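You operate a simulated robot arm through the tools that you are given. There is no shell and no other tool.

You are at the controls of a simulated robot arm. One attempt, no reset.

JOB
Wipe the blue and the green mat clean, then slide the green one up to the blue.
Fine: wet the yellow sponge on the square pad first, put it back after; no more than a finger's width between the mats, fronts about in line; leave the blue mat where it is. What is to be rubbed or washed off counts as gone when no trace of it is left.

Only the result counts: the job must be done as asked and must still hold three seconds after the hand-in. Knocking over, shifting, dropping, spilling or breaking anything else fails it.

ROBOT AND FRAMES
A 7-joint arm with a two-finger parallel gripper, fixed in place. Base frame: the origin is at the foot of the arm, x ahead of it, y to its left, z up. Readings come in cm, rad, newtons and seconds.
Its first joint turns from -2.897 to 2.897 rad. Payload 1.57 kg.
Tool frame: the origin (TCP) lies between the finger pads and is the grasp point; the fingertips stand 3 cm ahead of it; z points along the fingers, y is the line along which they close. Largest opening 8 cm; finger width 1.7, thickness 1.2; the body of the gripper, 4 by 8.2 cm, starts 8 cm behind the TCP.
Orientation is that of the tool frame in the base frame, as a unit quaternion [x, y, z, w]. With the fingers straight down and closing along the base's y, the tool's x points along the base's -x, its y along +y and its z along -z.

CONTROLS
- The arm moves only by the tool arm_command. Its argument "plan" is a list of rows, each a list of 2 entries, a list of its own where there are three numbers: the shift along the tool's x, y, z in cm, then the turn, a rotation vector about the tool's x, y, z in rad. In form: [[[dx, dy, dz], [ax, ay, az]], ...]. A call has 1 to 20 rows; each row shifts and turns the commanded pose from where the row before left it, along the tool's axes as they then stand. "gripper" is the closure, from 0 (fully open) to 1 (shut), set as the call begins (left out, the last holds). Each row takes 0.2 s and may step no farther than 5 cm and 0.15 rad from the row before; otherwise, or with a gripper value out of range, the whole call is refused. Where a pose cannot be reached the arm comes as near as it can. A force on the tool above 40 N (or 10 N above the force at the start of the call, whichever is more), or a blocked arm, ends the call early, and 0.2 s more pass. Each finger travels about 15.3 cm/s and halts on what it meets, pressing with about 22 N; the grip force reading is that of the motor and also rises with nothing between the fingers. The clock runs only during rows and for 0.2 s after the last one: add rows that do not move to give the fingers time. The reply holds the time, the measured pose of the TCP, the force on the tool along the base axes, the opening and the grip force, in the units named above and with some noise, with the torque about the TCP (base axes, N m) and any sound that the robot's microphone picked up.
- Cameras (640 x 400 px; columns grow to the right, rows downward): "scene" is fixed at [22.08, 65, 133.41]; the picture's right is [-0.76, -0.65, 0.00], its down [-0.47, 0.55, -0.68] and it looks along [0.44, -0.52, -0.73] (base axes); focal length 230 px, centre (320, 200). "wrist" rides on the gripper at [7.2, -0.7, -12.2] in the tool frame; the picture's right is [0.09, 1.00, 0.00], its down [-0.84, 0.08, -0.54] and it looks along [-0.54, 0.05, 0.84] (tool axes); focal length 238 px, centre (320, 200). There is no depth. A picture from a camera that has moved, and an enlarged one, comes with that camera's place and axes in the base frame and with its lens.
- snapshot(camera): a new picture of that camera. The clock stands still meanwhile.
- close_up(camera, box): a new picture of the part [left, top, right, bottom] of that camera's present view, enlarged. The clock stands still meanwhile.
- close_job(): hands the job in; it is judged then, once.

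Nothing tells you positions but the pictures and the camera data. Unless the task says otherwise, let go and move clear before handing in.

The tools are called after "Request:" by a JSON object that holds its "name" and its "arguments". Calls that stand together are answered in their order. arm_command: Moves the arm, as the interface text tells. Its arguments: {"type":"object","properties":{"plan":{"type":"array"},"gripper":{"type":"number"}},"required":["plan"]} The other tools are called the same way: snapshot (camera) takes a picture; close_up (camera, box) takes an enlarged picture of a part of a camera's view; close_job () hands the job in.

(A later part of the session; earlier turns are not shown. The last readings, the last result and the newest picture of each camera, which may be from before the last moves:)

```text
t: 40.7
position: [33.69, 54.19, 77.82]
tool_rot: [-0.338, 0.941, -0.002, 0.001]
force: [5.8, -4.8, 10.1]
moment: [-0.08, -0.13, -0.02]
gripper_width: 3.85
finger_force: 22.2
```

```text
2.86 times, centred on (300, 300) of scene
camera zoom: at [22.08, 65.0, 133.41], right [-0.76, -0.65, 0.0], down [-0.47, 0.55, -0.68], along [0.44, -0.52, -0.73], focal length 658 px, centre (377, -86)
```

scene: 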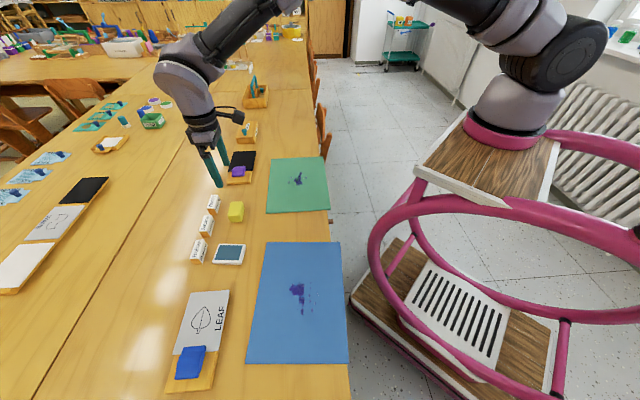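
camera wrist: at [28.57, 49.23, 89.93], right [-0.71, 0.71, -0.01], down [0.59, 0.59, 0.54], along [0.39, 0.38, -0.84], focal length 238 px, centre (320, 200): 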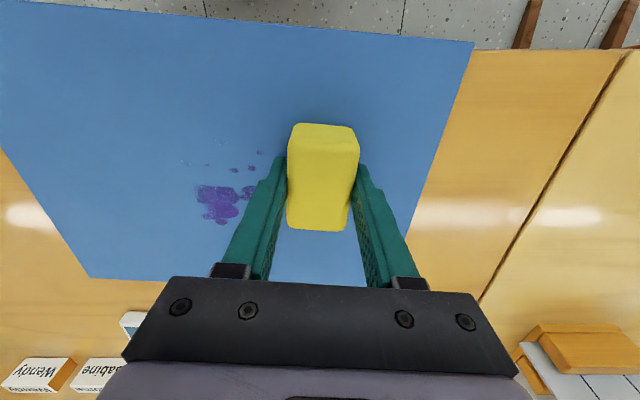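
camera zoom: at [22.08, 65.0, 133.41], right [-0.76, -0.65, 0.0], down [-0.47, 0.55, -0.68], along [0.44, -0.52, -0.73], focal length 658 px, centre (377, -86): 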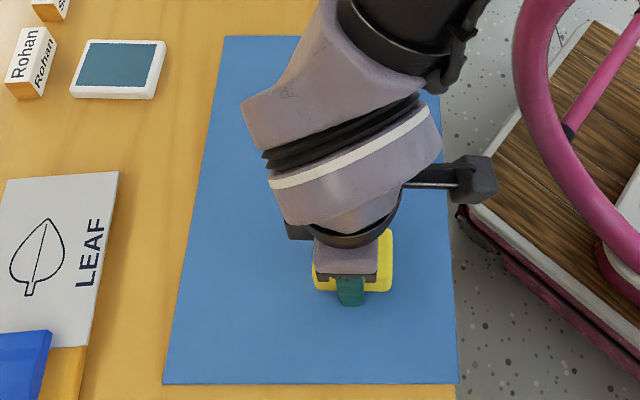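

The stain is fading and the mat hasn't moved. I'll keep stroking.

Request:
{"name": "arm_command", "arguments": {"plan": [[[0, 0, -0.02], [0, 0, 0]], [[0, -0.8, 0], [0, 0, 0]], [[0, -0.8, 0], [0, 0, 0]], [[0, -0.8, 0], [0, 0, 0]], [[0, -0.8, 0], [0, 0, 0]], [[0, -0.8, 0], [0, 0, 0]], [[0, -0.8, 0], [0, 0, 0]], [[0, -0.8, 0], [0, 0, 0]], [[0, -0.8, 0], [0, 0, 0]], [[0, -0.8, 0], [0, 0, 0]], [[0, -0.8, 0], [0, 0, 0]], [[0, -0.8, 0], [0, 0, 0]], [[0, -0.8, 0], [0, 0, 0]], [[0, -0.8, 0], [0, 0, 0]], [[0, -0.8, 0], [0, 0, 0]], [[0, 0, 0], [0, 0, 0]]]}}

Request:
{"name": "snapshot", "arguments": {"camera": "wrist"}}

```text
t: 44.1
position: [40.9, 45.38, 77.83]
tool_rot: [-0.339, 0.941, -0.003, 0.001]
force: [-0.8, 2.0, 3.0]
moment: [0.09, 0.06, 0.03]
gripper_width: 3.88
finger_force: 22.2
```

```text
taken
camera wrist: at [35.75, 40.59, 89.96], right [-0.71, 0.71, -0.01], down [0.59, 0.6, 0.54], along [0.39, 0.38, -0.84], focal length 238 px, centre (320, 200)
```

wrist: 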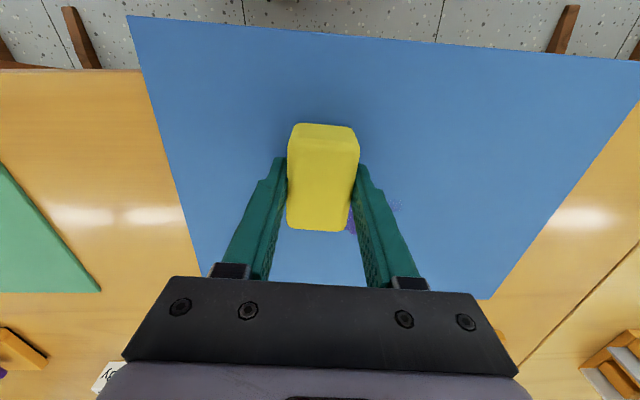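

Request:
{"name": "arm_command", "arguments": {"plan": [[[0, 0, -0.5], [0, 0, 0]], [[-2.3, 0, 0], [0, 0, 0]], [[-2.3, 0, 0], [0, 0, 0]], [[0, 0, 0.4], [0, 0, 0]], [[0, 0, 0.1], [0, 0, 0]], [[0, 0, 0], [0, 0, 0]]]}}

```text
t: 45.5
position: [44.43, 48.55, 77.97]
tool_rot: [-0.339, 0.941, -0.002, 0.001]
force: [-0.3, -0.2, -0.4]
moment: [-0.01, 0.01, 0.05]
gripper_width: 3.87
finger_force: 22.2
```

Request:
{"name": "arm_command", "arguments": {"plan": [[[0, 0, 0.05], [0, 0, 0]], [[0, 0, 0], [0, 0, 0]]]}}

Request:
{"name": "arm_command", "arguments": {"plan": [[[0, 0, 0.03], [0, 0, 0]], [[0, 0, 0], [0, 0, 0]]]}}

```text
t: 46.1
position: [44.48, 48.36, 77.88]
tool_rot: [-0.338, 0.941, -0.002, 0.002]
force: [-0.4, -0.4, 4.2]
moment: [-0.01, 0.03, -0.01]
gripper_width: 3.86
finger_force: 22.3
```

```text
t: 46.7
position: [44.49, 48.58, 77.86]
tool_rot: [-0.338, 0.941, -0.002, 0.002]
force: [-0.2, -1.8, 10.3]
moment: [0.02, 0.09, 0.04]
gripper_width: 3.85
finger_force: 22.3
```

Request:
{"name": "arm_command", "arguments": {"plan": [[[0, 0, -0.03], [0, 0, 0]], [[0, 0.4, 0], [0, 0, 0]], [[0, 0.8, 0], [0, 0, 0]], [[0, 0.8, 0], [0, 0, 0]], [[0, 0.8, 0], [0, 0, 0]], [[0, 0.8, 0], [0, 0, 0]], [[0, 0.8, 0], [0, 0, 0]], [[0, 0.8, 0], [0, 0, 0]], [[0, 0.8, 0], [0, 0, 0]], [[0, 0.8, 0], [0, 0, 0]], [[0, 0.8, 0], [0, 0, 0]], [[0, 0.8, 0], [0, 0, 0]], [[0, 0.8, 0], [0, 0, 0]], [[0, 0.8, 0], [0, 0, 0]], [[0, 0.8, 0], [0, 0, 0]], [[0, 0.8, 0], [0, 0, 0]], [[0, 0, 0], [0, 0, 0]]]}}

Request:
{"name": "snapshot", "arguments": {"camera": "wrist"}}

Request:
{"name": "close_up", "arguments": {"camera": "scene", "box": [240, 230, 360, 370]}}

```text
t: 48.5
position: [41.46, 52.27, 77.82]
tool_rot: [-0.338, 0.941, -0.004, 0.003]
force: [-0.5, -7.2, 11.0]
moment: [-0.08, 0.15, 0.1]
gripper_width: 3.86
finger_force: 21.8
stopped in row 8: the force on the tool passed its limit at 41 N (the readings are from after the stop); the commanded pose is now the measured one
```

```text
taken
camera wrist: at [36.26, 47.29, 89.93], right [-0.7, 0.71, -0.01], down [0.59, 0.59, 0.54], along [0.39, 0.38, -0.84], focal length 238 px, centre (320, 200)
```

wrist: 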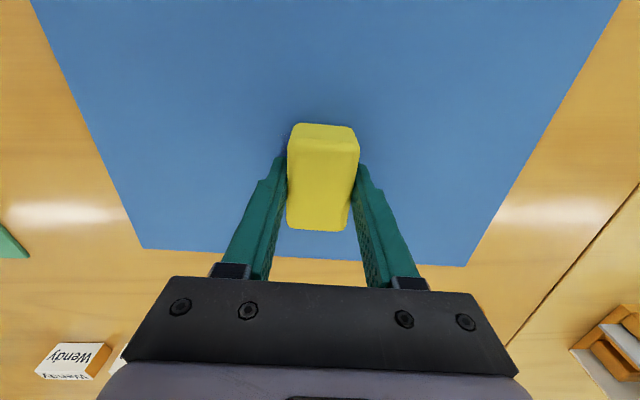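

```text
2.86 times, centred on (300, 300) of scene
camera zoom: at [22.08, 65.0, 133.41], right [-0.76, -0.65, 0.0], down [-0.47, 0.55, -0.68], along [0.44, -0.52, -0.73], focal length 658 px, centre (377, -86)
```

zoom: 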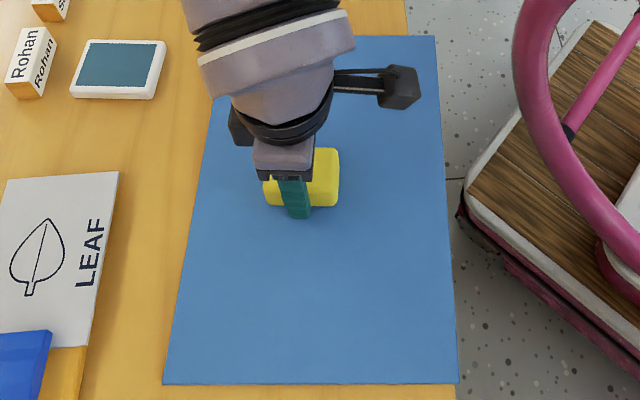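

Request:
{"name": "arm_command", "arguments": {"plan": [[[0, 0, -0.07], [0, 0, 0]], [[0, 0.4, 0], [0, 0, 0]], [[0, 0.7, 0], [0, 0, 0]], [[0, 0.7, 0], [0, 0, 0]], [[0, 0.7, 0], [0, 0, 0]], [[0, 0.7, 0], [0, 0, 0]], [[0, 0.7, 0], [0, 0, 0]], [[0, 0.7, 0], [0, 0, 0]], [[0, 0.7, 0], [0, 0, 0]], [[0, 0.7, 0], [0, 0, 0]], [[0, 0, 0], [0, 0, 0]]]}}

Request:
{"name": "snapshot", "arguments": {"camera": "wrist"}}

```text
t: 50.9
position: [37.64, 56.88, 77.81]
tool_rot: [-0.338, 0.941, -0.003, 0.002]
force: [6.9, -6.4, 12.7]
moment: [-0.08, -0.07, 0.0]
gripper_width: 3.88
finger_force: 22.2
```

```text
taken
camera wrist: at [32.39, 51.96, 89.92], right [-0.7, 0.71, -0.01], down [0.59, 0.59, 0.54], along [0.39, 0.38, -0.84], focal length 238 px, centre (320, 200)
```

wrist: 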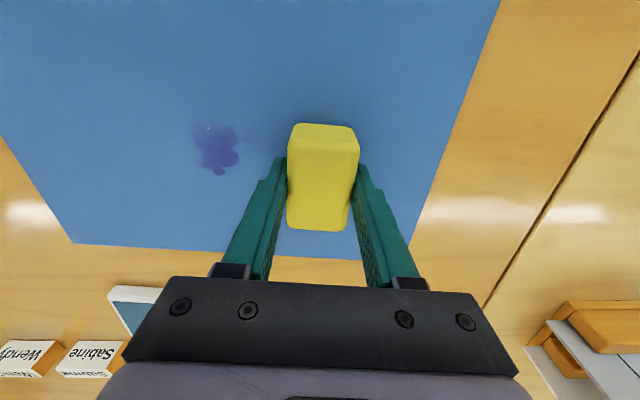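

Request:
{"name": "arm_command", "arguments": {"plan": [[[0, 0, -0.3], [-0.007, 0, 0]], [[0, 0, 0], [0, 0, 0]], [[0, 0, 0.2], [0, 0, 0]], [[0, 0, 0], [0, 0, 0]]]}}

Request:
{"name": "arm_command", "arguments": {"plan": [[[0, 0, 0.05], [0, 0, 0]], [[0, 0, 0], [0, 0, 0]]]}}

```text
t: 51.9
position: [37.54, 57.02, 77.83]
tool_rot: [-0.338, 0.941, 0.001, 0.001]
force: [-0.9, 0.3, -0.3]
moment: [0.02, 0.03, 0.0]
gripper_width: 3.87
finger_force: 21.9
```

```text
t: 52.5
position: [37.58, 56.9, 77.89]
tool_rot: [-0.338, 0.941, 0.0, 0.002]
force: [-2.3, -0.1, 5.0]
moment: [0.01, 0.09, -0.02]
gripper_width: 3.87
finger_force: 22.1
```

Request:
{"name": "arm_command", "arguments": {"plan": [[[0, -0.4, 0], [0, 0, 0]], [[0, -0.7, 0], [0, 0, 0]], [[0, -0.7, 0], [0, 0, 0]], [[0, -0.7, 0], [0, 0, 0]], [[0, -0.7, 0], [0, 0, 0]], [[0, -0.7, 0], [0, 0, 0]], [[0, -0.7, 0], [0, 0, 0]], [[0, -0.7, 0], [0, 0, 0]], [[0, -0.7, 0], [0, 0, 0]], [[0, -0.7, 0], [0, 0, 0]], [[0, -0.7, 0], [0, 0, 0]], [[0, -0.7, 0], [0, 0, 0]], [[0, -0.7, 0], [0, 0, 0]], [[0, -0.7, 0], [0, 0, 0]], [[0, -0.7, 0], [0, 0, 0]], [[0, -0.7, 0], [0, 0, 0]], [[0, -0.7, 0], [0, 0, 0]], [[0, 0, 0], [0, 0, 0]]]}}

Request:
{"name": "snapshot", "arguments": {"camera": "wrist"}}

```text
t: 56.3
position: [45.21, 47.94, 77.89]
tool_rot: [-0.338, 0.941, -0.001, 0.001]
force: [-2.5, 1.8, 6.3]
moment: [0.09, 0.1, 0.0]
gripper_width: 3.88
finger_force: 21.6
```

```text
taken
camera wrist: at [39.91, 42.91, 89.94], right [-0.7, 0.71, 0.0], down [0.6, 0.59, 0.54], along [0.39, 0.38, -0.84], focal length 238 px, centre (320, 200)
```

wrist: 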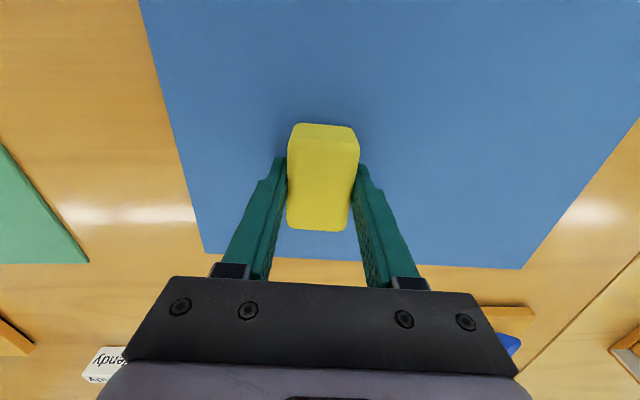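

Request:
{"name": "arm_command", "arguments": {"plan": [[[0, 0.4, 0], [0, 0, 0]], [[0, 0.7, 0], [0, 0, 0]], [[0, 0.7, 0], [0, 0, 0]], [[0, 0.7, 0], [0, 0, 0]], [[0, 0.7, 0], [0, 0, 0]], [[0, 0.7, 0], [0, 0, 0]], [[0, 0.7, 0], [0, 0, 0]], [[0, 0.7, 0], [0, 0, 0]], [[0, 0.7, 0], [0, 0, 0]], [[0, 0.7, 0], [0, 0, 0]], [[0, 0.7, 0], [0, 0, 0]], [[0, 0.7, 0], [0, 0, 0]], [[0, 0.7, 0], [0, 0, 0]], [[0, 0.7, 0], [0, 0, 0]], [[0, 0.7, 0], [0, 0, 0]], [[0, 0.7, 0], [0, 0, 0]], [[0, 0.7, 0], [0, 0, 0]], [[0, 0, 0], [0, 0, 0]]]}}

Request:
{"name": "snapshot", "arguments": {"camera": "wrist"}}

```text
t: 60.1
position: [37.64, 56.94, 77.77]
tool_rot: [-0.338, 0.941, 0.001, 0.001]
force: [1.2, -1.9, 4.8]
moment: [-0.04, -0.05, -0.01]
gripper_width: 3.87
finger_force: 22.2
```

```text
taken
camera wrist: at [32.49, 51.92, 89.94], right [-0.7, 0.71, 0.0], down [0.6, 0.59, 0.54], along [0.39, 0.38, -0.84], focal length 238 px, centre (320, 200)
```

wrist: 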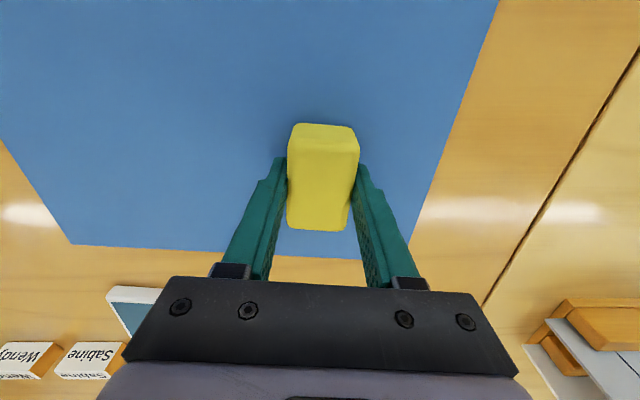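

Request:
{"name": "arm_command", "arguments": {"plan": [[[0, 0, -0.4], [0, 0, 0]], [[2.5, 0, 0], [0, 0, 0]], [[2.5, 0, 0], [0, 0, 0]], [[0, 0, 0.35], [0, 0, 0]], [[0, 0, 0], [0, 0, 0]]]}}

Request:
{"name": "arm_command", "arguments": {"plan": [[[0, 0, 0.05], [0, 0, 0]], [[0, 0, 0], [0, 0, 0]]]}}

```text
t: 61.3
position: [33.79, 53.81, 77.72]
tool_rot: [-0.338, 0.941, 0.001, 0.0]
force: [0.0, 0.2, 0.1]
moment: [0.0, -0.01, -0.02]
gripper_width: 3.86
finger_force: 22.1
```

```text
t: 61.9
position: [33.87, 53.79, 77.76]
tool_rot: [-0.338, 0.941, 0.001, 0.001]
force: [0.9, -1.8, 2.9]
moment: [-0.05, 0.01, 0.02]
gripper_width: 3.83
finger_force: 22.2
```

Request:
{"name": "arm_command", "arguments": {"plan": [[[0, -0.4, 0.02], [0, 0, 0]], [[0, -0.7, 0], [0, 0, 0]], [[0, -0.7, 0], [0, 0, 0]], [[0, -0.7, 0], [0, 0, 0]], [[0, -0.7, 0], [0, 0, 0]], [[0, -0.7, 0], [0, 0, 0]], [[0, -0.7, 0], [0, 0, 0]], [[0, -0.7, 0], [0, 0, 0]], [[0, -0.7, 0], [0, 0, 0]], [[0, -0.7, 0], [0, 0, 0]], [[0, -0.7, 0], [0, 0, 0]], [[0, -0.7, 0], [0, 0, 0]], [[0, -0.7, 0], [0, 0, 0]], [[0, -0.7, 0], [0, 0, 0]], [[0, -0.7, 0], [0, 0, 0]], [[0, -0.7, 0], [0, 0, 0]], [[0, -0.7, 0], [0, 0, 0]], [[0, 0, 0], [0, 0, 0]]]}}

Request:
{"name": "arm_command", "arguments": {"plan": [[[0, 0, -3], [0, 0, 0]], [[0, 0, -4], [0, 0, 0]], [[-4, 2, -2], [0, 0, 0]], [[-4, 2, 0], [0, 0, 0]], [[0, 3, 0], [0, 0, 0]], [[0, 0, 0], [0, 0, 0]]]}}

Request:
{"name": "snapshot", "arguments": {"camera": "wrist"}}

Request:
{"name": "close_up", "arguments": {"camera": "wrist", "box": [240, 0, 460, 130]}}

Request:
{"name": "close_up", "arguments": {"camera": "scene", "box": [160, 230, 370, 400]}}

```text
t: 65.7
position: [41.1, 44.67, 77.81]
tool_rot: [-0.339, 0.941, -0.001, 0.001]
force: [-7.0, 7.8, 16.2]
moment: [0.22, 0.26, 0.04]
gripper_width: 3.87
finger_force: 22.4
```

```text
t: 67.1
position: [42.81, 55.33, 86.76]
tool_rot: [-0.338, 0.941, 0.0, 0.001]
force: [0.0, -0.5, -1.0]
moment: [-0.05, 0.0, 0.03]
gripper_width: 3.89
finger_force: 21.9
```

```text
taken
camera wrist: at [37.66, 50.24, 98.86], right [-0.7, 0.71, 0.0], down [0.6, 0.59, 0.54], along [0.39, 0.38, -0.84], focal length 238 px, centre (320, 200)
```

wrist: 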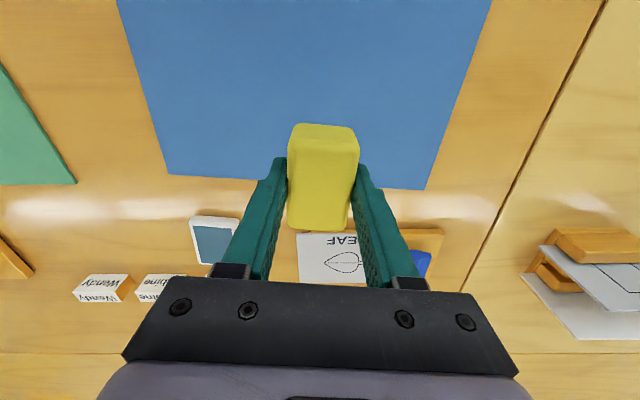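

```text
2.91 times, centred on (350, 65) of wrist
camera zoom: at [37.66, 50.24, 98.86], right [-0.7, 0.71, 0.0], down [0.6, 0.59, 0.54], along [0.39, 0.38, -0.84], focal length 693 px, centre (233, 593)
```

zoom: 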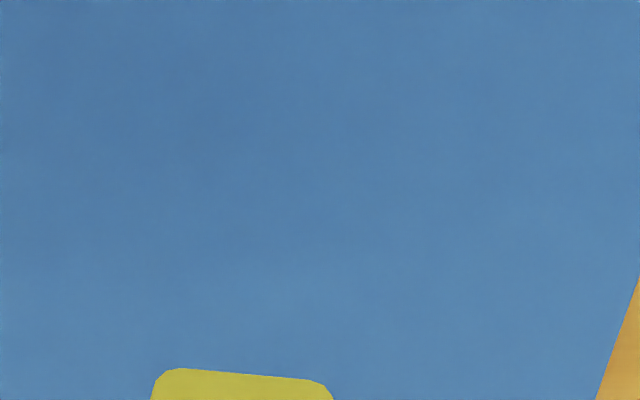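

```text
2.35 times, centred on (265, 315) of scene
camera zoom: at [22.08, 65.0, 133.41], right [-0.76, -0.65, 0.0], down [-0.47, 0.55, -0.68], along [0.44, -0.52, -0.73], focal length 542 px, centre (449, -71)
```

zoom: 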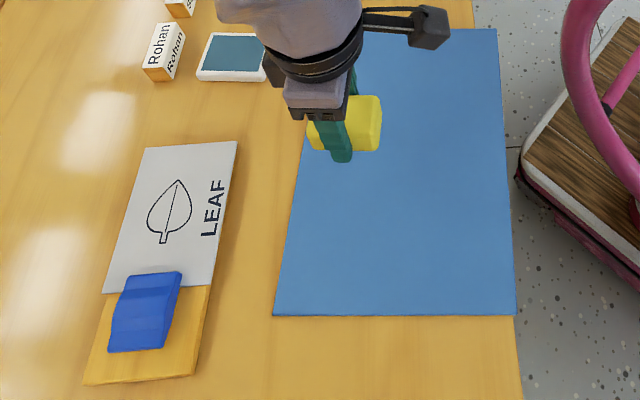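

Blue mat is clean and hasn't moved. Next I'll carry the sponge over to the green mat and look at its stain.

Request:
{"name": "arm_command", "arguments": {"plan": [[[0, 0, 0], [0, 0, -0.096]], [[0, -3, 0], [0, 0, 0]], [[0, -4.5, 0], [0, 0, 0]], [[0, -4.5, 0], [0, 0, 0]], [[0, -4.5, 0], [0, 0, 0]], [[0, -4.5, 0], [0, 0, 0]], [[0, -4.5, 0], [0, 0, 0]], [[0, -4.5, 0], [0, 0, 0]], [[0, -4.5, 0], [0, 0, 0]], [[0, -4.5, 0], [0, 0, 0]], [[0, -4, 0], [0, 0, 0]], [[-0.6, -1.9, 0], [0, 0, 0]], [[0, 0, 0], [0, 0, 0]]]}}

Request:
{"name": "snapshot", "arguments": {"camera": "wrist"}}

Request:
{"name": "close_up", "arguments": {"camera": "wrist", "box": [220, 0, 440, 130]}}

Request:
{"name": "snapshot", "arguments": {"camera": "scene"}}

```text
t: 69.9
position: [75.0, 23.83, 86.91]
tool_rot: [-0.382, 0.924, 0.0, 0.001]
force: [0.8, -0.6, 0.1]
moment: [-0.01, 0.02, 0.0]
gripper_width: 3.9
finger_force: 21.7
```

```text
taken
camera wrist: at [70.33, 18.34, 99.04], right [-0.77, 0.64, 0.0], down [0.54, 0.65, 0.54], along [0.35, 0.42, -0.84], focal length 238 px, centre (320, 200)
```

wrist: 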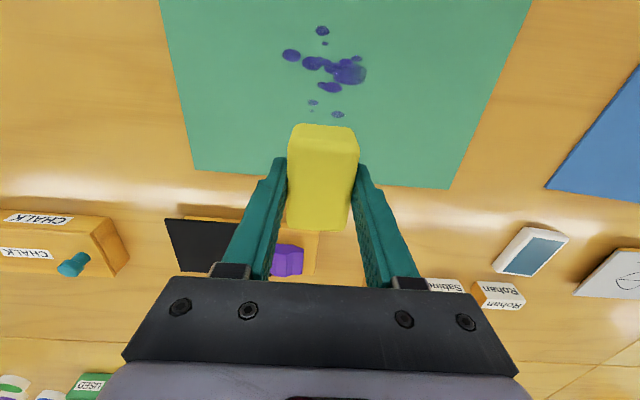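

```text
2.91 times, centred on (330, 65) of wrist
camera zoom: at [70.33, 18.34, 99.04], right [-0.77, 0.64, 0.0], down [0.54, 0.65, 0.54], along [0.35, 0.42, -0.84], focal length 693 px, centre (291, 593)
```

zoom: 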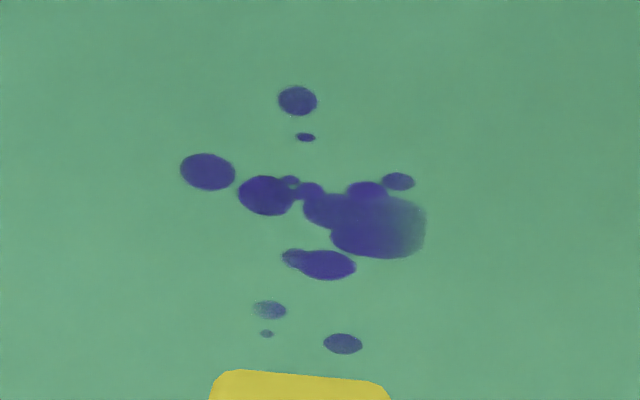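

```text
taken
```

scene: 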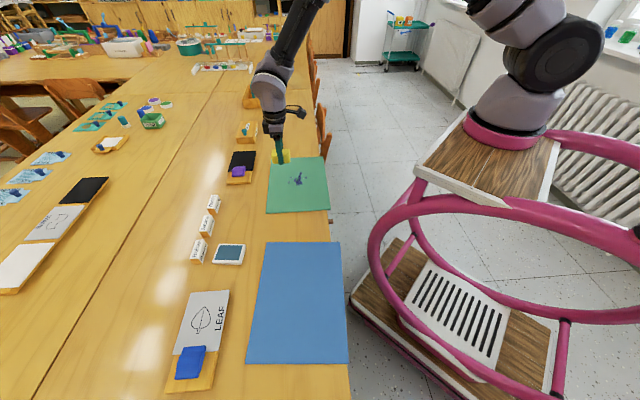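

Request:
{"name": "arm_command", "arguments": {"plan": [[[3.6, 3.1, 0], [0, 0, 0]], [[3.6, 3.1, 0], [0, 0, 0]], [[0, 0, 3], [0, 0, 0]], [[0, 0, 3], [0, 0, 0]], [[0, 0, 2], [0, 0, 0]], [[0, 0, 0.7], [0, 0, 0]], [[0, 0, 0], [0, 0, 0]]]}}

Request:
{"name": "arm_command", "arguments": {"plan": [[[0, 0, 0.1], [0, 0, 0]], [[0, 0, 0.1], [0, 0, 0]], [[0, 0, 0], [0, 0, 0]]]}}

Request:
{"name": "arm_command", "arguments": {"plan": [[[0, 0, 0.07], [0, 0, 0]], [[0, 0, 0], [0, 0, 0]]]}}

```text
t: 71.5
position: [65.55, 23.29, 78.13]
tool_rot: [-0.382, 0.924, 0.001, 0.001]
force: [0.0, 0.5, -0.6]
moment: [-0.02, -0.01, 0.03]
gripper_width: 3.88
finger_force: 21.7
```

```text
t: 72.3
position: [65.63, 23.3, 77.93]
tool_rot: [-0.383, 0.924, 0.001, 0.001]
force: [-0.5, 0.5, 0.1]
moment: [0.02, 0.03, 0.0]
gripper_width: 3.86
finger_force: 21.7
```

```text
t: 72.9
position: [65.47, 23.22, 77.93]
tool_rot: [-0.383, 0.924, 0.0, 0.001]
force: [0.0, 0.0, 0.6]
moment: [0.0, -0.01, 0.0]
gripper_width: 3.86
finger_force: 21.8
```

Request:
{"name": "arm_command", "arguments": {"plan": [[[0, 0, 0.05], [0, 0, 0]], [[0, 0, 0], [0, 0, 0]]]}}

Request:
{"name": "arm_command", "arguments": {"plan": [[[0, 0, 0.04], [0, 0, 0]], [[0, 0, 0], [0, 0, 0]]]}}

```text
t: 73.5
position: [65.54, 23.24, 77.83]
tool_rot: [-0.383, 0.924, -0.001, 0.002]
force: [-1.0, -1.6, 10.2]
moment: [-0.05, 0.04, 0.01]
gripper_width: 3.87
finger_force: 21.9
```

```text
t: 74.1
position: [65.53, 23.35, 77.86]
tool_rot: [-0.383, 0.924, 0.0, 0.002]
force: [-1.3, -1.3, 16.6]
moment: [-0.05, 0.05, 0.03]
gripper_width: 3.88
finger_force: 21.5
```

Request:
{"name": "arm_command", "arguments": {"plan": [[[0, 0, -0.06], [0, 0, 0]], [[0, -0.4, 0], [0, 0, 0]], [[0, -0.7, 0], [0, 0, 0]], [[0, -0.7, 0], [0, 0, 0]], [[0, -0.7, 0], [0, 0, 0]], [[0, -0.7, 0], [0, 0, 0]], [[0, -0.7, 0], [0, 0, 0]], [[0, -0.7, 0], [0, 0, 0]], [[0, -0.7, 0], [0, 0, 0]], [[0, -0.7, 0], [0, 0, 0]], [[0, 0, 0], [0, 0, 0]]]}}

Request:
{"name": "close_up", "arguments": {"camera": "scene", "box": [220, 130, 360, 250]}}

```text
t: 76.5
position: [69.79, 18.86, 77.83]
tool_rot: [-0.383, 0.924, 0.0, 0.001]
force: [-2.3, 0.9, 4.9]
moment: [0.1, 0.05, 0.02]
gripper_width: 3.86
finger_force: 22.2
```

```text
3.33 times, centred on (290, 190) of scene
camera zoom: at [22.08, 65.0, 133.41], right [-0.76, -0.65, 0.0], down [-0.47, 0.55, -0.68], along [0.44, -0.52, -0.73], focal length 768 px, centre (420, 233)
```

zoom: 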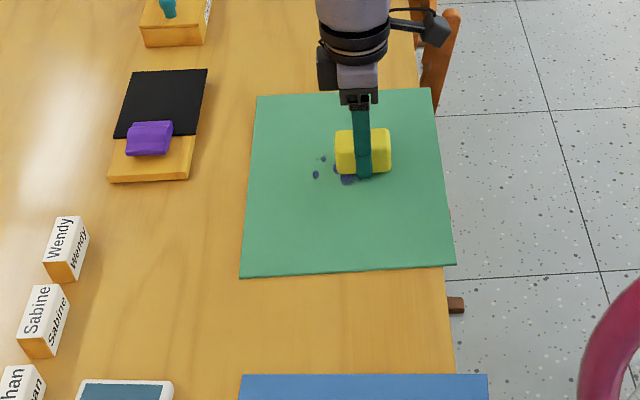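

Request:
{"name": "arm_command", "arguments": {"plan": [[[0, -0.7, 0], [0, 0, 0]], [[0, -0.7, 0], [0, 0, 0]], [[0, -0.7, 0], [0, 0, 0]], [[0, -0.7, 0], [0, 0, 0]], [[0, -0.7, 0], [0, 0, 0]], [[0, -0.7, 0], [0, 0, 0]], [[0, -0.7, 0], [0, 0, 0]], [[0, -0.7, 0], [0, 0, 0]], [[0, -0.7, 0], [0, 0, 0]], [[0, -0.7, 0], [0, 0, 0]], [[0, 0, 0], [0, 0, 0]]]}}

Request:
{"name": "snapshot", "arguments": {"camera": "wrist"}}

```text
t: 78.9
position: [74.79, 13.96, 77.84]
tool_rot: [-0.383, 0.924, 0.001, 0.001]
force: [-1.8, 0.5, 1.9]
moment: [0.07, 0.04, -0.01]
gripper_width: 3.88
finger_force: 22.4
```

```text
taken
camera wrist: at [70.13, 8.52, 89.96], right [-0.77, 0.64, 0.0], down [0.54, 0.65, 0.54], along [0.35, 0.42, -0.84], focal length 238 px, centre (320, 200)
```

wrist: 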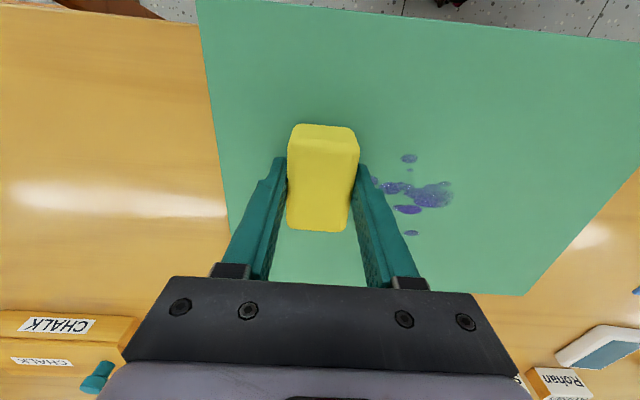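

Request:
{"name": "arm_command", "arguments": {"plan": [[[0, 0, 0.03], [0, 0, 0]], [[0, 0.4, 0], [0, 0, 0]], [[0, 0.7, 0], [0, 0, 0]], [[0, 0.7, 0], [0, 0, 0]], [[0, 0.7, 0], [0, 0, 0]], [[0, 0.7, 0], [0, 0, 0]], [[0, 0.7, 0], [0, 0, 0]], [[0, 0.7, 0], [0, 0, 0]], [[0, 0.7, 0], [0, 0, 0]], [[0, 0.7, 0], [0, 0, 0]], [[0, 0.7, 0], [0, 0, 0]], [[0, 0.7, 0], [0, 0, 0]], [[0, 0.7, 0], [0, 0, 0]], [[0, 0.7, 0], [0, 0, 0]], [[0, 0.7, 0], [0, 0, 0]], [[0, 0.7, 0], [0, 0, 0]], [[0, 0.7, 0], [0, 0, 0]], [[0, 0.7, 0], [0, 0, 0]], [[0, 0.7, 0], [0, 0, 0]], [[0, 0, 0], [0, 0, 0]]]}}

Request:
{"name": "snapshot", "arguments": {"camera": "wrist"}}

```text
t: 83.1
position: [66.02, 22.66, 77.75]
tool_rot: [-0.382, 0.924, 0.0, 0.001]
force: [8.5, -7.3, 17.2]
moment: [-0.19, -0.23, -0.03]
gripper_width: 3.87
finger_force: 22.3
```

```text
taken
camera wrist: at [61.34, 17.28, 89.9], right [-0.77, 0.64, 0.0], down [0.54, 0.65, 0.54], along [0.35, 0.42, -0.84], focal length 238 px, centre (320, 200)
```

wrist: 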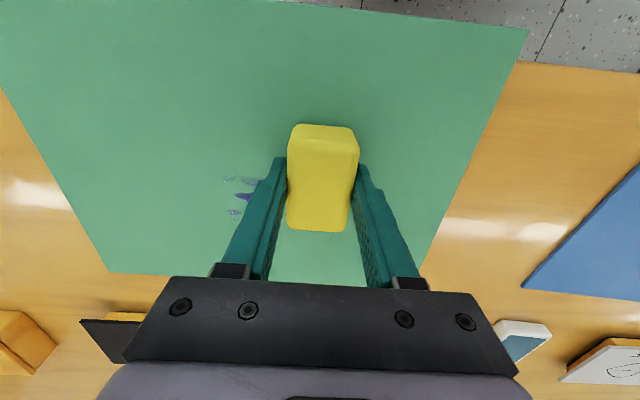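

Request:
{"name": "arm_command", "arguments": {"plan": [[[0, 0, -0.45], [0, 0, 0]], [[-2.3, 0, 0], [0, 0, 0]], [[-2.3, 0, 0], [0, 0, 0]], [[0, 0, 0.3], [0, 0, 0]], [[0, 0, 0.05], [0, 0, 0]], [[0, 0, 0], [0, 0, 0]]]}}

Request:
{"name": "arm_command", "arguments": {"plan": [[[0, 0, 0.05], [0, 0, 0]], [[0, 0, 0], [0, 0, 0]]]}}

```text
t: 84.5
position: [69.33, 25.97, 77.85]
tool_rot: [-0.383, 0.924, 0.0, 0.001]
force: [-0.1, 0.6, -1.4]
moment: [0.02, -0.02, -0.01]
gripper_width: 3.87
finger_force: 22.2
```

```text
t: 85.1
position: [69.24, 26.0, 77.7]
tool_rot: [-0.383, 0.924, 0.0, 0.002]
force: [-0.2, -0.1, 0.5]
moment: [-0.03, 0.01, 0.0]
gripper_width: 3.86
finger_force: 22.2
```

Request:
{"name": "arm_command", "arguments": {"plan": [[[0, 0, 0.05], [0, 0, 0]], [[0, 0, 0], [0, 0, 0]]]}}

```text
t: 85.7
position: [69.38, 26.01, 77.87]
tool_rot: [-0.383, 0.924, 0.0, 0.002]
force: [-1.1, -1.3, 3.1]
moment: [-0.05, 0.04, 0.01]
gripper_width: 3.87
finger_force: 21.7
```

Request:
{"name": "arm_command", "arguments": {"plan": [[[0, -0.4, 0.02], [0, 0, 0]], [[0, -0.7, 0.003], [0, 0, 0]], [[0, -0.7, 0.003], [0, 0, 0]], [[0, -0.7, 0.003], [0, 0, 0]], [[0, -0.7, 0.003], [0, 0, 0]], [[0, -0.7, 0.003], [0, 0, 0]], [[0, -0.7, 0.003], [0, 0, 0]], [[0, -0.7, 0.003], [0, 0, 0]], [[0, -0.7, 0.003], [0, 0, 0]], [[0, -0.7, 0.003], [0, 0, 0]], [[0, -0.7, 0.003], [0, 0, 0]], [[0, -0.7, 0.003], [0, 0, 0]], [[0, -0.7, 0.003], [0, 0, 0]], [[0, -0.7, 0.003], [0, 0, 0]], [[0, -0.7, 0.003], [0, 0, 0]], [[0, -0.7, 0.003], [0, 0, 0]], [[0, -0.7, 0.003], [0, 0, 0]], [[0, -0.7, 0.003], [0, 0, 0]], [[0, 0, 0], [0, 0, 0]]]}}

Request:
{"name": "snapshot", "arguments": {"camera": "wrist"}}

```text
t: 89.7
position: [77.96, 17.23, 77.85]
tool_rot: [-0.383, 0.924, 0.0, 0.001]
force: [-3.5, 3.9, 8.2]
moment: [0.17, 0.08, 0.0]
gripper_width: 3.9
finger_force: 22.0
```

```text
taken
camera wrist: at [73.42, 11.75, 89.93], right [-0.77, 0.64, 0.0], down [0.54, 0.65, 0.54], along [0.35, 0.42, -0.84], focal length 238 px, centre (320, 200)
```

wrist: 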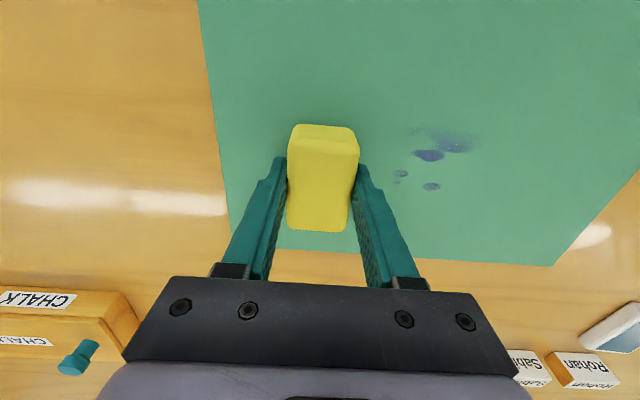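

Request:
{"name": "arm_command", "arguments": {"plan": [[[0, 0.4, 0], [0, 0, 0]], [[0, 0.7, -0.003], [0, 0, 0]], [[0, 0.7, -0.003], [0, 0, 0]], [[0, 0.7, -0.003], [0, 0, 0]], [[0, 0.7, -0.003], [0, 0, 0]], [[0, 0.7, -0.003], [0, 0, 0]], [[0, 0.7, -0.003], [0, 0, 0]], [[0, 0.7, -0.003], [0, 0, 0]], [[0, 0.7, -0.003], [0, 0, 0]], [[0, 0.7, -0.003], [0, 0, 0]], [[0, 0.7, -0.003], [0, 0, 0]], [[0, 0.7, -0.003], [0, 0, 0]], [[0, 0.7, -0.003], [0, 0, 0]], [[0, 0.7, -0.003], [0, 0, 0]], [[0, 0.7, -0.003], [0, 0, 0]], [[0, 0.7, -0.003], [0, 0, 0]], [[0, 0.7, -0.003], [0, 0, 0]], [[0, 0.7, -0.003], [0, 0, 0]], [[0, 0, 0], [0, 0, 0]]]}}

Request:
{"name": "snapshot", "arguments": {"camera": "wrist"}}

```text
t: 93.7
position: [69.2, 26.09, 77.79]
tool_rot: [-0.383, 0.924, 0.0, 0.001]
force: [1.6, -2.8, 6.1]
moment: [-0.09, -0.07, -0.01]
gripper_width: 3.88
finger_force: 21.8
```

```text
taken
camera wrist: at [64.63, 20.55, 89.93], right [-0.77, 0.64, 0.0], down [0.54, 0.65, 0.54], along [0.35, 0.42, -0.84], focal length 238 px, centre (320, 200)
```

wrist: 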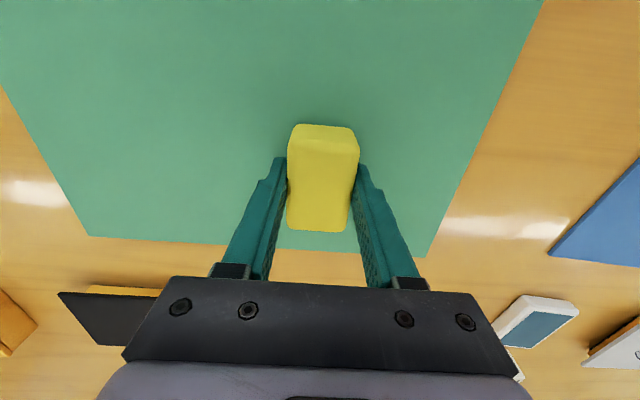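

Looks clean. One more round trip over both lanes for good measure, then a close look.

Request:
{"name": "arm_command", "arguments": {"plan": [[[0, -0.4, 0], [0, 0, 0]], [[0, -0.7, 0.003], [0, 0, 0]], [[0, -0.7, 0.003], [0, 0, 0]], [[0, -0.7, 0.003], [0, 0, 0]], [[0, -0.7, 0.003], [0, 0, 0]], [[0, -0.7, 0.003], [0, 0, 0]], [[0, -0.7, 0.003], [0, 0, 0]], [[0, -0.7, 0.003], [0, 0, 0]], [[0, -0.7, 0.003], [0, 0, 0]], [[0, -0.7, 0.003], [0, 0, 0]], [[0, -0.7, 0.003], [0, 0, 0]], [[0, -0.7, 0.003], [0, 0, 0]], [[0, -0.7, 0.003], [0, 0, 0]], [[0, -0.7, 0.003], [0, 0, 0]], [[0, -0.7, 0.003], [0, 0, 0]], [[0, -0.7, 0.003], [0, 0, 0]], [[0, -0.7, 0.003], [0, 0, 0]], [[0, -0.7, 0.003], [0, 0, 0]], [[0, 0, 0], [0, 0, 0]]]}}

Request:
{"name": "arm_command", "arguments": {"plan": [[[0, 0, -0.4], [0, 0, 0]], [[2.3, 0, 0], [0, 0, 0]], [[2.3, 0, 0], [0, 0, 0]], [[0, 0, 0.3], [0, 0, 0]], [[0, 0, 0.05], [0, 0, 0]], [[0, 0, 0], [0, 0, 0]]]}}

Request:
{"name": "arm_command", "arguments": {"plan": [[[0, 0, 0.04], [0, 0, 0]], [[0, 0, 0], [0, 0, 0]]]}}

```text
t: 97.7
position: [78.01, 17.16, 77.78]
tool_rot: [-0.382, 0.924, 0.0, 0.001]
force: [-3.3, 5.2, 8.0]
moment: [0.15, 0.14, 0.02]
gripper_width: 3.88
finger_force: 22.2
```

```text
t: 99.1
position: [74.73, 13.98, 77.85]
tool_rot: [-0.383, 0.924, 0.001, 0.001]
force: [-0.3, 0.6, -0.3]
moment: [-0.03, -0.01, 0.0]
gripper_width: 3.88
finger_force: 22.1
```

```text
t: 99.7
position: [74.72, 14.05, 77.91]
tool_rot: [-0.383, 0.924, 0.0, 0.002]
force: [-0.6, -1.1, 6.8]
moment: [0.0, 0.05, -0.01]
gripper_width: 3.86
finger_force: 22.3
```

Request:
{"name": "arm_command", "arguments": {"plan": [[[0, 0.4, 0], [0, 0, 0]], [[0, 0.7, -0.003], [0, 0, 0]], [[0, 0.7, -0.003], [0, 0, 0]], [[0, 0.7, -0.003], [0, 0, 0]], [[0, 0.7, -0.003], [0, 0, 0]], [[0, 0.7, -0.003], [0, 0, 0]], [[0, 0.7, -0.003], [0, 0, 0]], [[0, 0.7, -0.003], [0, 0, 0]], [[0, 0.7, -0.003], [0, 0, 0]], [[0, 0.7, -0.003], [0, 0, 0]], [[0, 0.7, -0.003], [0, 0, 0]], [[0, 0.7, -0.003], [0, 0, 0]], [[0, 0.7, -0.003], [0, 0, 0]], [[0, 0.7, -0.003], [0, 0, 0]], [[0, 0.7, -0.003], [0, 0, 0]], [[0, 0.7, -0.003], [0, 0, 0]], [[0, 0.7, -0.003], [0, 0, 0]], [[0, 0.7, -0.003], [0, 0, 0]], [[0, 0, 0], [0, 0, 0]]]}}

Request:
{"name": "arm_command", "arguments": {"plan": [[[0, 0, -3], [0, 0, 0]], [[0, 0, -3], [0, 0, 0]], [[-3.6, -3, -3], [0, 0, 0]], [[-3.6, -3, 0], [0, 0, 0]], [[0, 0, 0], [0, 0, 0]]]}}

Request:
{"name": "snapshot", "arguments": {"camera": "wrist"}}

Request:
{"name": "close_up", "arguments": {"camera": "wrist", "box": [220, 0, 440, 130]}}

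Request:
{"name": "close_up", "arguments": {"camera": "scene", "box": [180, 140, 360, 260]}}

```text
t: 103.7
position: [65.99, 22.8, 77.82]
tool_rot: [-0.382, 0.924, 0.001, 0.0]
force: [4.4, -4.7, 8.7]
moment: [-0.12, -0.17, -0.01]
gripper_width: 3.86
finger_force: 21.7
```

```text
refused: row 3 steps farther than a row can; nothing moved
```

```text
taken
camera wrist: at [61.35, 17.3, 89.92], right [-0.77, 0.64, 0.0], down [0.54, 0.65, 0.54], along [0.35, 0.42, -0.84], focal length 238 px, centre (320, 200)
```

wrist: 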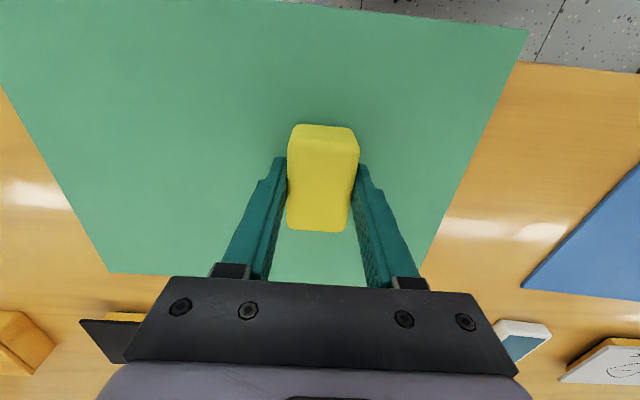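

```text
2.91 times, centred on (330, 65) of wrist
camera zoom: at [61.35, 17.3, 89.92], right [-0.77, 0.64, 0.0], down [0.54, 0.65, 0.54], along [0.35, 0.42, -0.84], focal length 693 px, centre (291, 593)
```

zoom: 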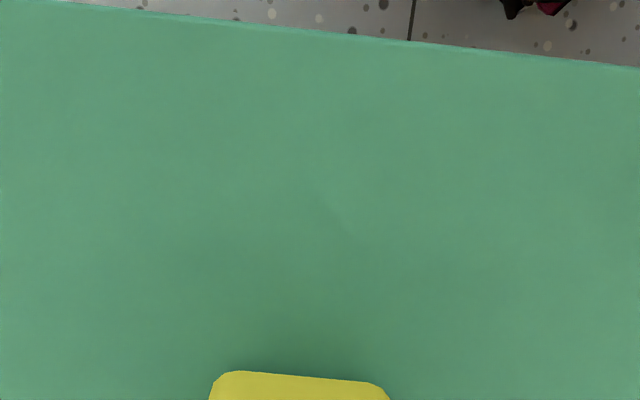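

```text
3.33 times, centred on (270, 200) of scene
camera zoom: at [22.08, 65.0, 133.41], right [-0.76, -0.65, 0.0], down [-0.47, 0.55, -0.68], along [0.44, -0.52, -0.73], focal length 768 px, centre (487, 200)
```

zoom: 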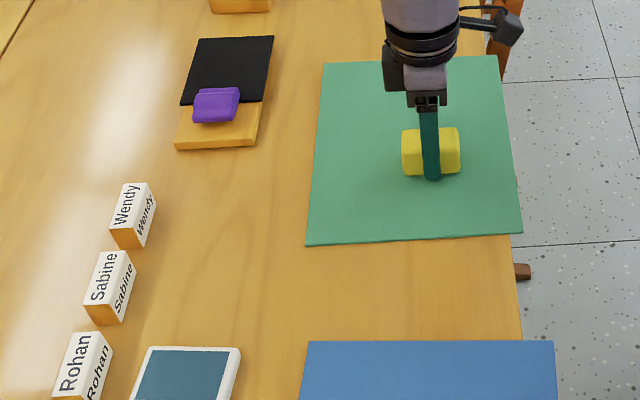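

Request:
{"name": "arm_command", "arguments": {"plan": [[[0, 0, -3], [0, 0, 0]], [[0, 0, -3], [0, 0, 0]], [[0, 0, -3], [0, 0, 0]], [[-3.6, -3, 0], [0, 0, 0]], [[-3.6, -3, 0], [0, 0, 0]], [[0, 0, 0], [0, 0, 0]]]}}

Request:
{"name": "snapshot", "arguments": {"camera": "wrist"}}

Request:
{"name": "close_up", "arguments": {"camera": "wrist", "box": [220, 0, 440, 130]}}

```text
t: 105.1
position: [75.26, 23.56, 86.76]
tool_rot: [-0.382, 0.924, 0.0, 0.001]
force: [-0.9, 0.1, 0.5]
moment: [-0.04, 0.01, 0.0]
gripper_width: 3.88
finger_force: 21.8
```

```text
taken
camera wrist: at [70.72, 18.05, 98.9], right [-0.77, 0.64, 0.0], down [0.54, 0.65, 0.54], along [0.35, 0.42, -0.84], focal length 238 px, centre (320, 200)
```

wrist: 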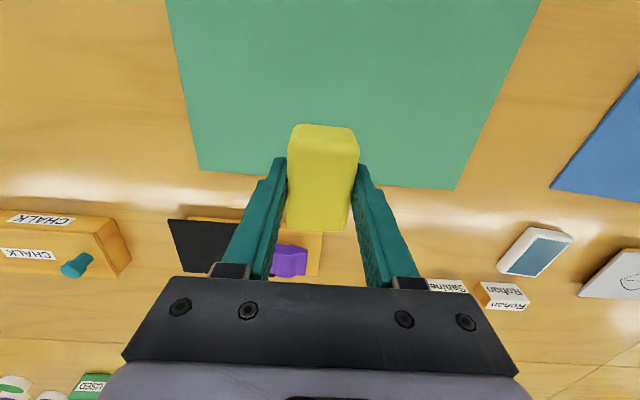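

```text
2.91 times, centred on (330, 65) of wrist
camera zoom: at [70.72, 18.05, 98.9], right [-0.77, 0.64, 0.0], down [0.54, 0.65, 0.54], along [0.35, 0.42, -0.84], focal length 693 px, centre (291, 593)
```

zoom: 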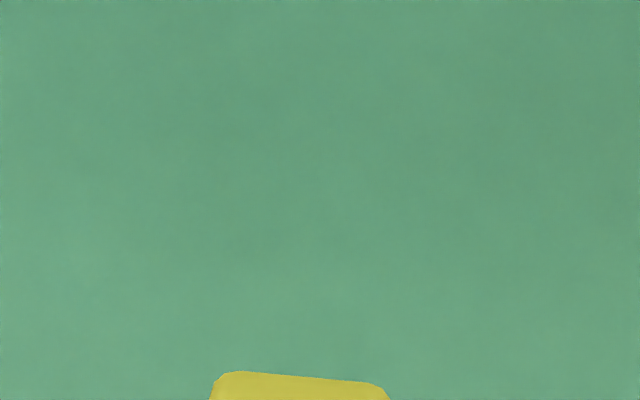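

Both mats are clean. I'm taking the sponge back to its spot in its original orientation.

Request:
{"name": "arm_command", "arguments": {"plan": [[[-2.99, 3.34, 0], [0, 0, 0]], [[-2.99, 3.34, 0], [0, 0, 0]], [[-2.99, 3.34, 0], [0, 0, 0]], [[-2.99, 3.34, 0], [0, 0, 0]], [[-2.98, 3.36, 0], [0, 0, 0]], [[0, 0, 0], [0, 0, 0.1428]], [[0, 0, 0], [0, 0, 0.1428]], [[0, 0, 0], [0, 0, 0.1428]], [[0, 0, 0], [0, 0, 0.1428]], [[0, 0, 0], [0, 0, 0.1428]], [[0, 0, 0], [0, 0, 0.1428]], [[0, 0, 0], [0, 0, 0.1428]], [[0, 0, 0], [0, 0, 0.1428]], [[0, 0, 0], [0, 0, 0.1428]], [[0, 0, 0], [0, 0, 0.1428]], [[0, 0, 0], [0, 0, 0.1428]], [[0, 0, 2], [0, 0, 0]], [[0, 0, 2], [0, 0, 0]], [[0, 0, 0], [0, 0, 0]]]}}

Request:
{"name": "snapshot", "arguments": {"camera": "wrist"}}

Request:
{"name": "close_up", "arguments": {"camera": "scene", "box": [190, 160, 280, 240]}}

```text
t: 109.1
position: [74.0, 45.92, 82.86]
tool_rot: [0.383, 0.924, 0.001, 0.001]
force: [0.5, -0.1, 0.2]
moment: [0.0, 0.04, 0.02]
gripper_width: 3.87
finger_force: 21.9
```

```text
taken
camera wrist: at [68.59, 50.65, 94.89], right [0.64, 0.77, 0.0], down [0.65, -0.54, 0.54], along [0.42, -0.35, -0.84], focal length 238 px, centre (320, 200)
```

wrist: 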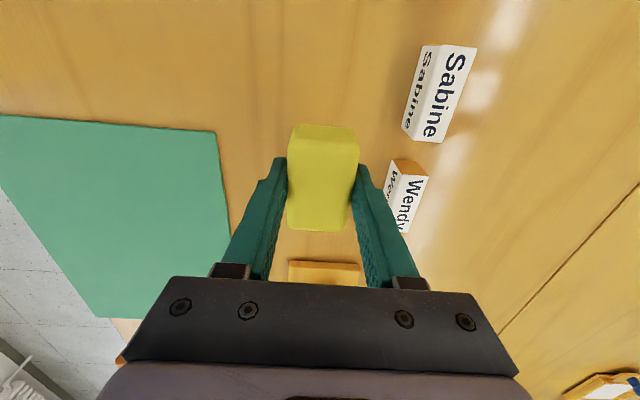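

```text
5.00 times, centred on (235, 200) of scene
camera zoom: at [22.08, 65.0, 133.41], right [-0.76, -0.65, 0.0], down [-0.47, 0.55, -0.68], along [0.44, -0.52, -0.73], focal length 1151 px, centre (745, 200)
```

zoom: 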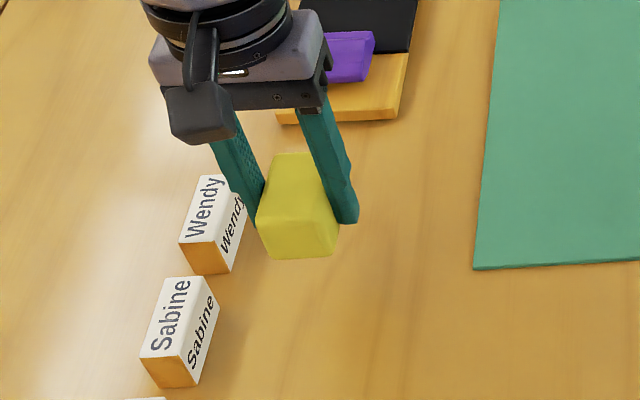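

Request:
{"name": "arm_command", "arguments": {"plan": [[[0, 0, 2], [0, 0, 0]], [[0, 0, 2], [0, 0, 0]], [[0, 0, 0.8], [0, 0, 0]], [[0, 0, 0.2], [0, 0, 0]], [[0, 0, 0], [0, 0, 0]]]}}

Request:
{"name": "arm_command", "arguments": {"plan": [[[0, 0, 0.1], [0, 0, 0]], [[0, 0, 0.1], [0, 0, 0]], [[0, 0, 0], [0, 0, 0]]]}}

```text
t: 110.3
position: [74.28, 46.0, 77.81]
tool_rot: [0.383, 0.924, 0.001, 0.0]
force: [0.0, 0.8, 0.7]
moment: [-0.02, 0.01, 0.0]
gripper_width: 3.86
finger_force: 21.9
```

```text
t: 111.1
position: [74.24, 45.94, 77.71]
tool_rot: [0.382, 0.924, 0.001, 0.001]
force: [0.2, -0.5, -0.5]
moment: [0.01, 0.02, 0.0]
gripper_width: 3.89
finger_force: 22.1
```

Request:
{"name": "arm_command", "arguments": {"plan": [[[0, 0, 0.08], [0, 0, 0]], [[0, 0, 0], [0, 0, 0]]]}}

Request:
{"name": "arm_command", "arguments": {"plan": [[[0, 0, 0.08], [0, 0, 0]], [[0, 0, 0], [0, 0, 0]]]}}

Request:
{"name": "arm_command", "arguments": {"plan": [[[0, 0, 0.06], [0, 0, 0]], [[0, 0, 0], [0, 0, 0]]]}}

```text
t: 111.7
position: [74.14, 45.97, 77.57]
tool_rot: [0.382, 0.924, 0.001, 0.0]
force: [-0.3, -0.6, -0.4]
moment: [0.0, -0.01, 0.01]
gripper_width: 3.89
finger_force: 22.3
```

```text
t: 112.3
position: [74.14, 46.04, 77.53]
tool_rot: [0.383, 0.924, 0.001, 0.001]
force: [0.1, 0.3, 2.0]
moment: [-0.06, -0.03, 0.01]
gripper_width: 3.87
finger_force: 22.3
```

```text
t: 112.9
position: [74.17, 46.03, 77.53]
tool_rot: [0.383, 0.924, 0.002, 0.001]
force: [0.3, -1.4, 5.7]
moment: [-0.12, -0.02, 0.02]
gripper_width: 3.88
finger_force: 21.5
```

The sponge is on the table, so I'm releasing it.

Request:
{"name": "arm_command", "arguments": {"plan": [[[0, 0, 0], [0, 0, 0]], [[0, 0, 0], [0, 0, 0]], [[0, 0, 0], [0, 0, 0]]], "gripper": 0.15}}

Request:
{"name": "arm_command", "arguments": {"plan": [[[0, 0, -0.5], [0, 0, 0]], [[0, 0, -1.5], [0, 0, 0]], [[0, 0, -3], [0, 0, 0]], [[0, 0, -4], [0, 0, 0]], [[0, 0, -2], [0, 0, 0]], [[0, 0, 0], [0, 0, 0]]]}}

Request:
{"name": "snapshot", "arguments": {"camera": "wrist"}}

Request:
{"name": "close_up", "arguments": {"camera": "scene", "box": [180, 140, 360, 260]}}

```text
t: 113.7
position: [74.06, 45.99, 77.31]
tool_rot: [0.382, 0.924, 0.001, 0.0]
force: [0.6, 0.0, -0.3]
moment: [0.02, 0.02, 0.02]
gripper_width: 6.82
finger_force: 0.0
```

```text
t: 115.1
position: [74.15, 46.02, 88.31]
tool_rot: [0.382, 0.924, 0.0, 0.0]
force: [0.1, 0.0, 0.3]
moment: [0.02, 0.01, -0.01]
gripper_width: 6.79
finger_force: 0.0
```

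```text
taken
camera wrist: at [68.56, 50.69, 100.55], right [0.64, 0.77, 0.0], down [0.65, -0.54, 0.54], along [0.42, -0.35, -0.84], focal length 238 px, centre (320, 200)
```

wrist: 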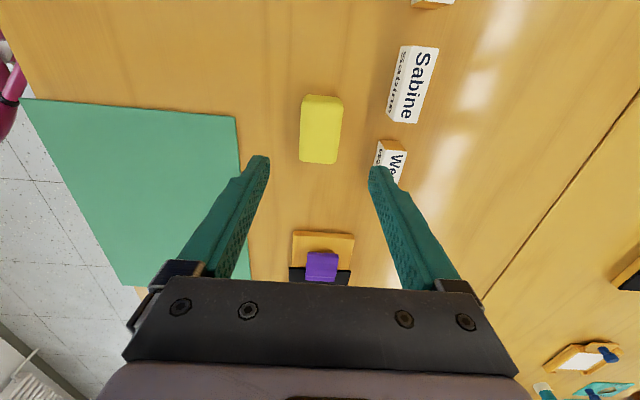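

```text
3.33 times, centred on (270, 200) of scene
camera zoom: at [22.08, 65.0, 133.41], right [-0.76, -0.65, 0.0], down [-0.47, 0.55, -0.68], along [0.44, -0.52, -0.73], focal length 768 px, centre (487, 200)
```

zoom: 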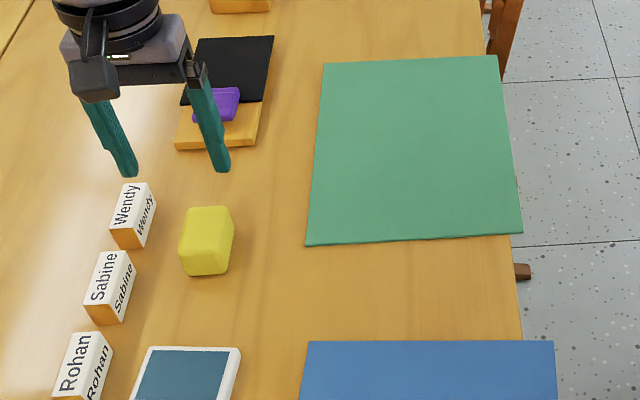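

The sponge is back where it was. Now I'll rise above the gap between the mats and measure their edges.

Request:
{"name": "arm_command", "arguments": {"plan": [[[1.41, -4.0, -1.67], [0, 0, 0]], [[1.41, -4.0, -1.67], [0, 0, 0]], [[1.41, -4.0, -1.67], [0, 0, 0]], [[1.41, -4.0, -1.67], [0, 0, 0]], [[1.41, -4.0, -1.67], [0, 0, 0]], [[1.41, -4.0, -1.67], [0, 0, 0]], [[1.41, -4.0, -1.67], [0, 0, 0]], [[0, 0, 0], [0, 0, -0.1428]], [[0, 0, 0], [0, 0, -0.1428]], [[0, 0, 0], [0, 0, -0.1428]], [[0, 0, 0], [0, 0, -0.1428]], [[0, 0, 0], [0, 0, -0.1428]], [[0, 0, 0], [0, 0, -0.1428]], [[0, 0, 0], [0, 0, -0.1428]], [[0, 0, 0], [0, 0, -0.1428]], [[0, 0, 0], [0, 0, -0.1428]], [[0, 0, 0], [0, 0, -0.1428]], [[0, 0, 0], [0, 0, -0.1428]], [[0, 0, 0], [0, 0, 0]]], "gripper": 0}}

Request:
{"name": "snapshot", "arguments": {"camera": "wrist"}}

Request:
{"name": "snapshot", "arguments": {"camera": "scene"}}

```text
t: 119.1
position: [47.31, 33.09, 99.99]
tool_rot: [-0.383, 0.924, 0.0, 0.001]
force: [0.5, 0.7, 0.6]
moment: [0.01, 0.0, 0.0]
gripper_width: 8.0
finger_force: 0.1
```

```text
taken
camera wrist: at [42.69, 27.61, 112.15], right [-0.77, 0.64, 0.0], down [0.53, 0.65, 0.54], along [0.35, 0.42, -0.84], focal length 238 px, centre (320, 200)
```

wrist: 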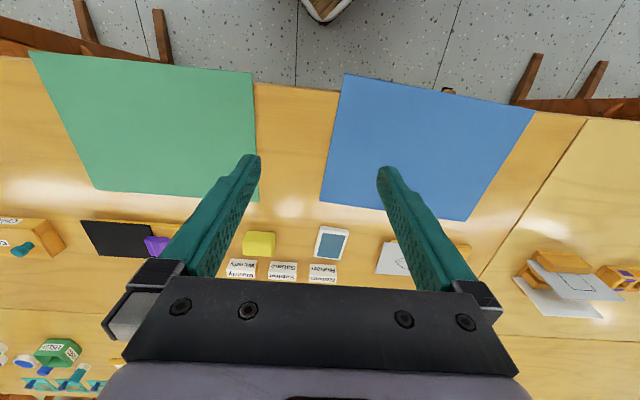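

```text
taken
```

scene: 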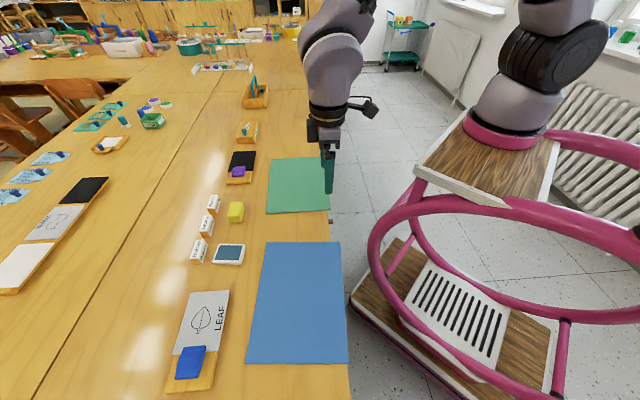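

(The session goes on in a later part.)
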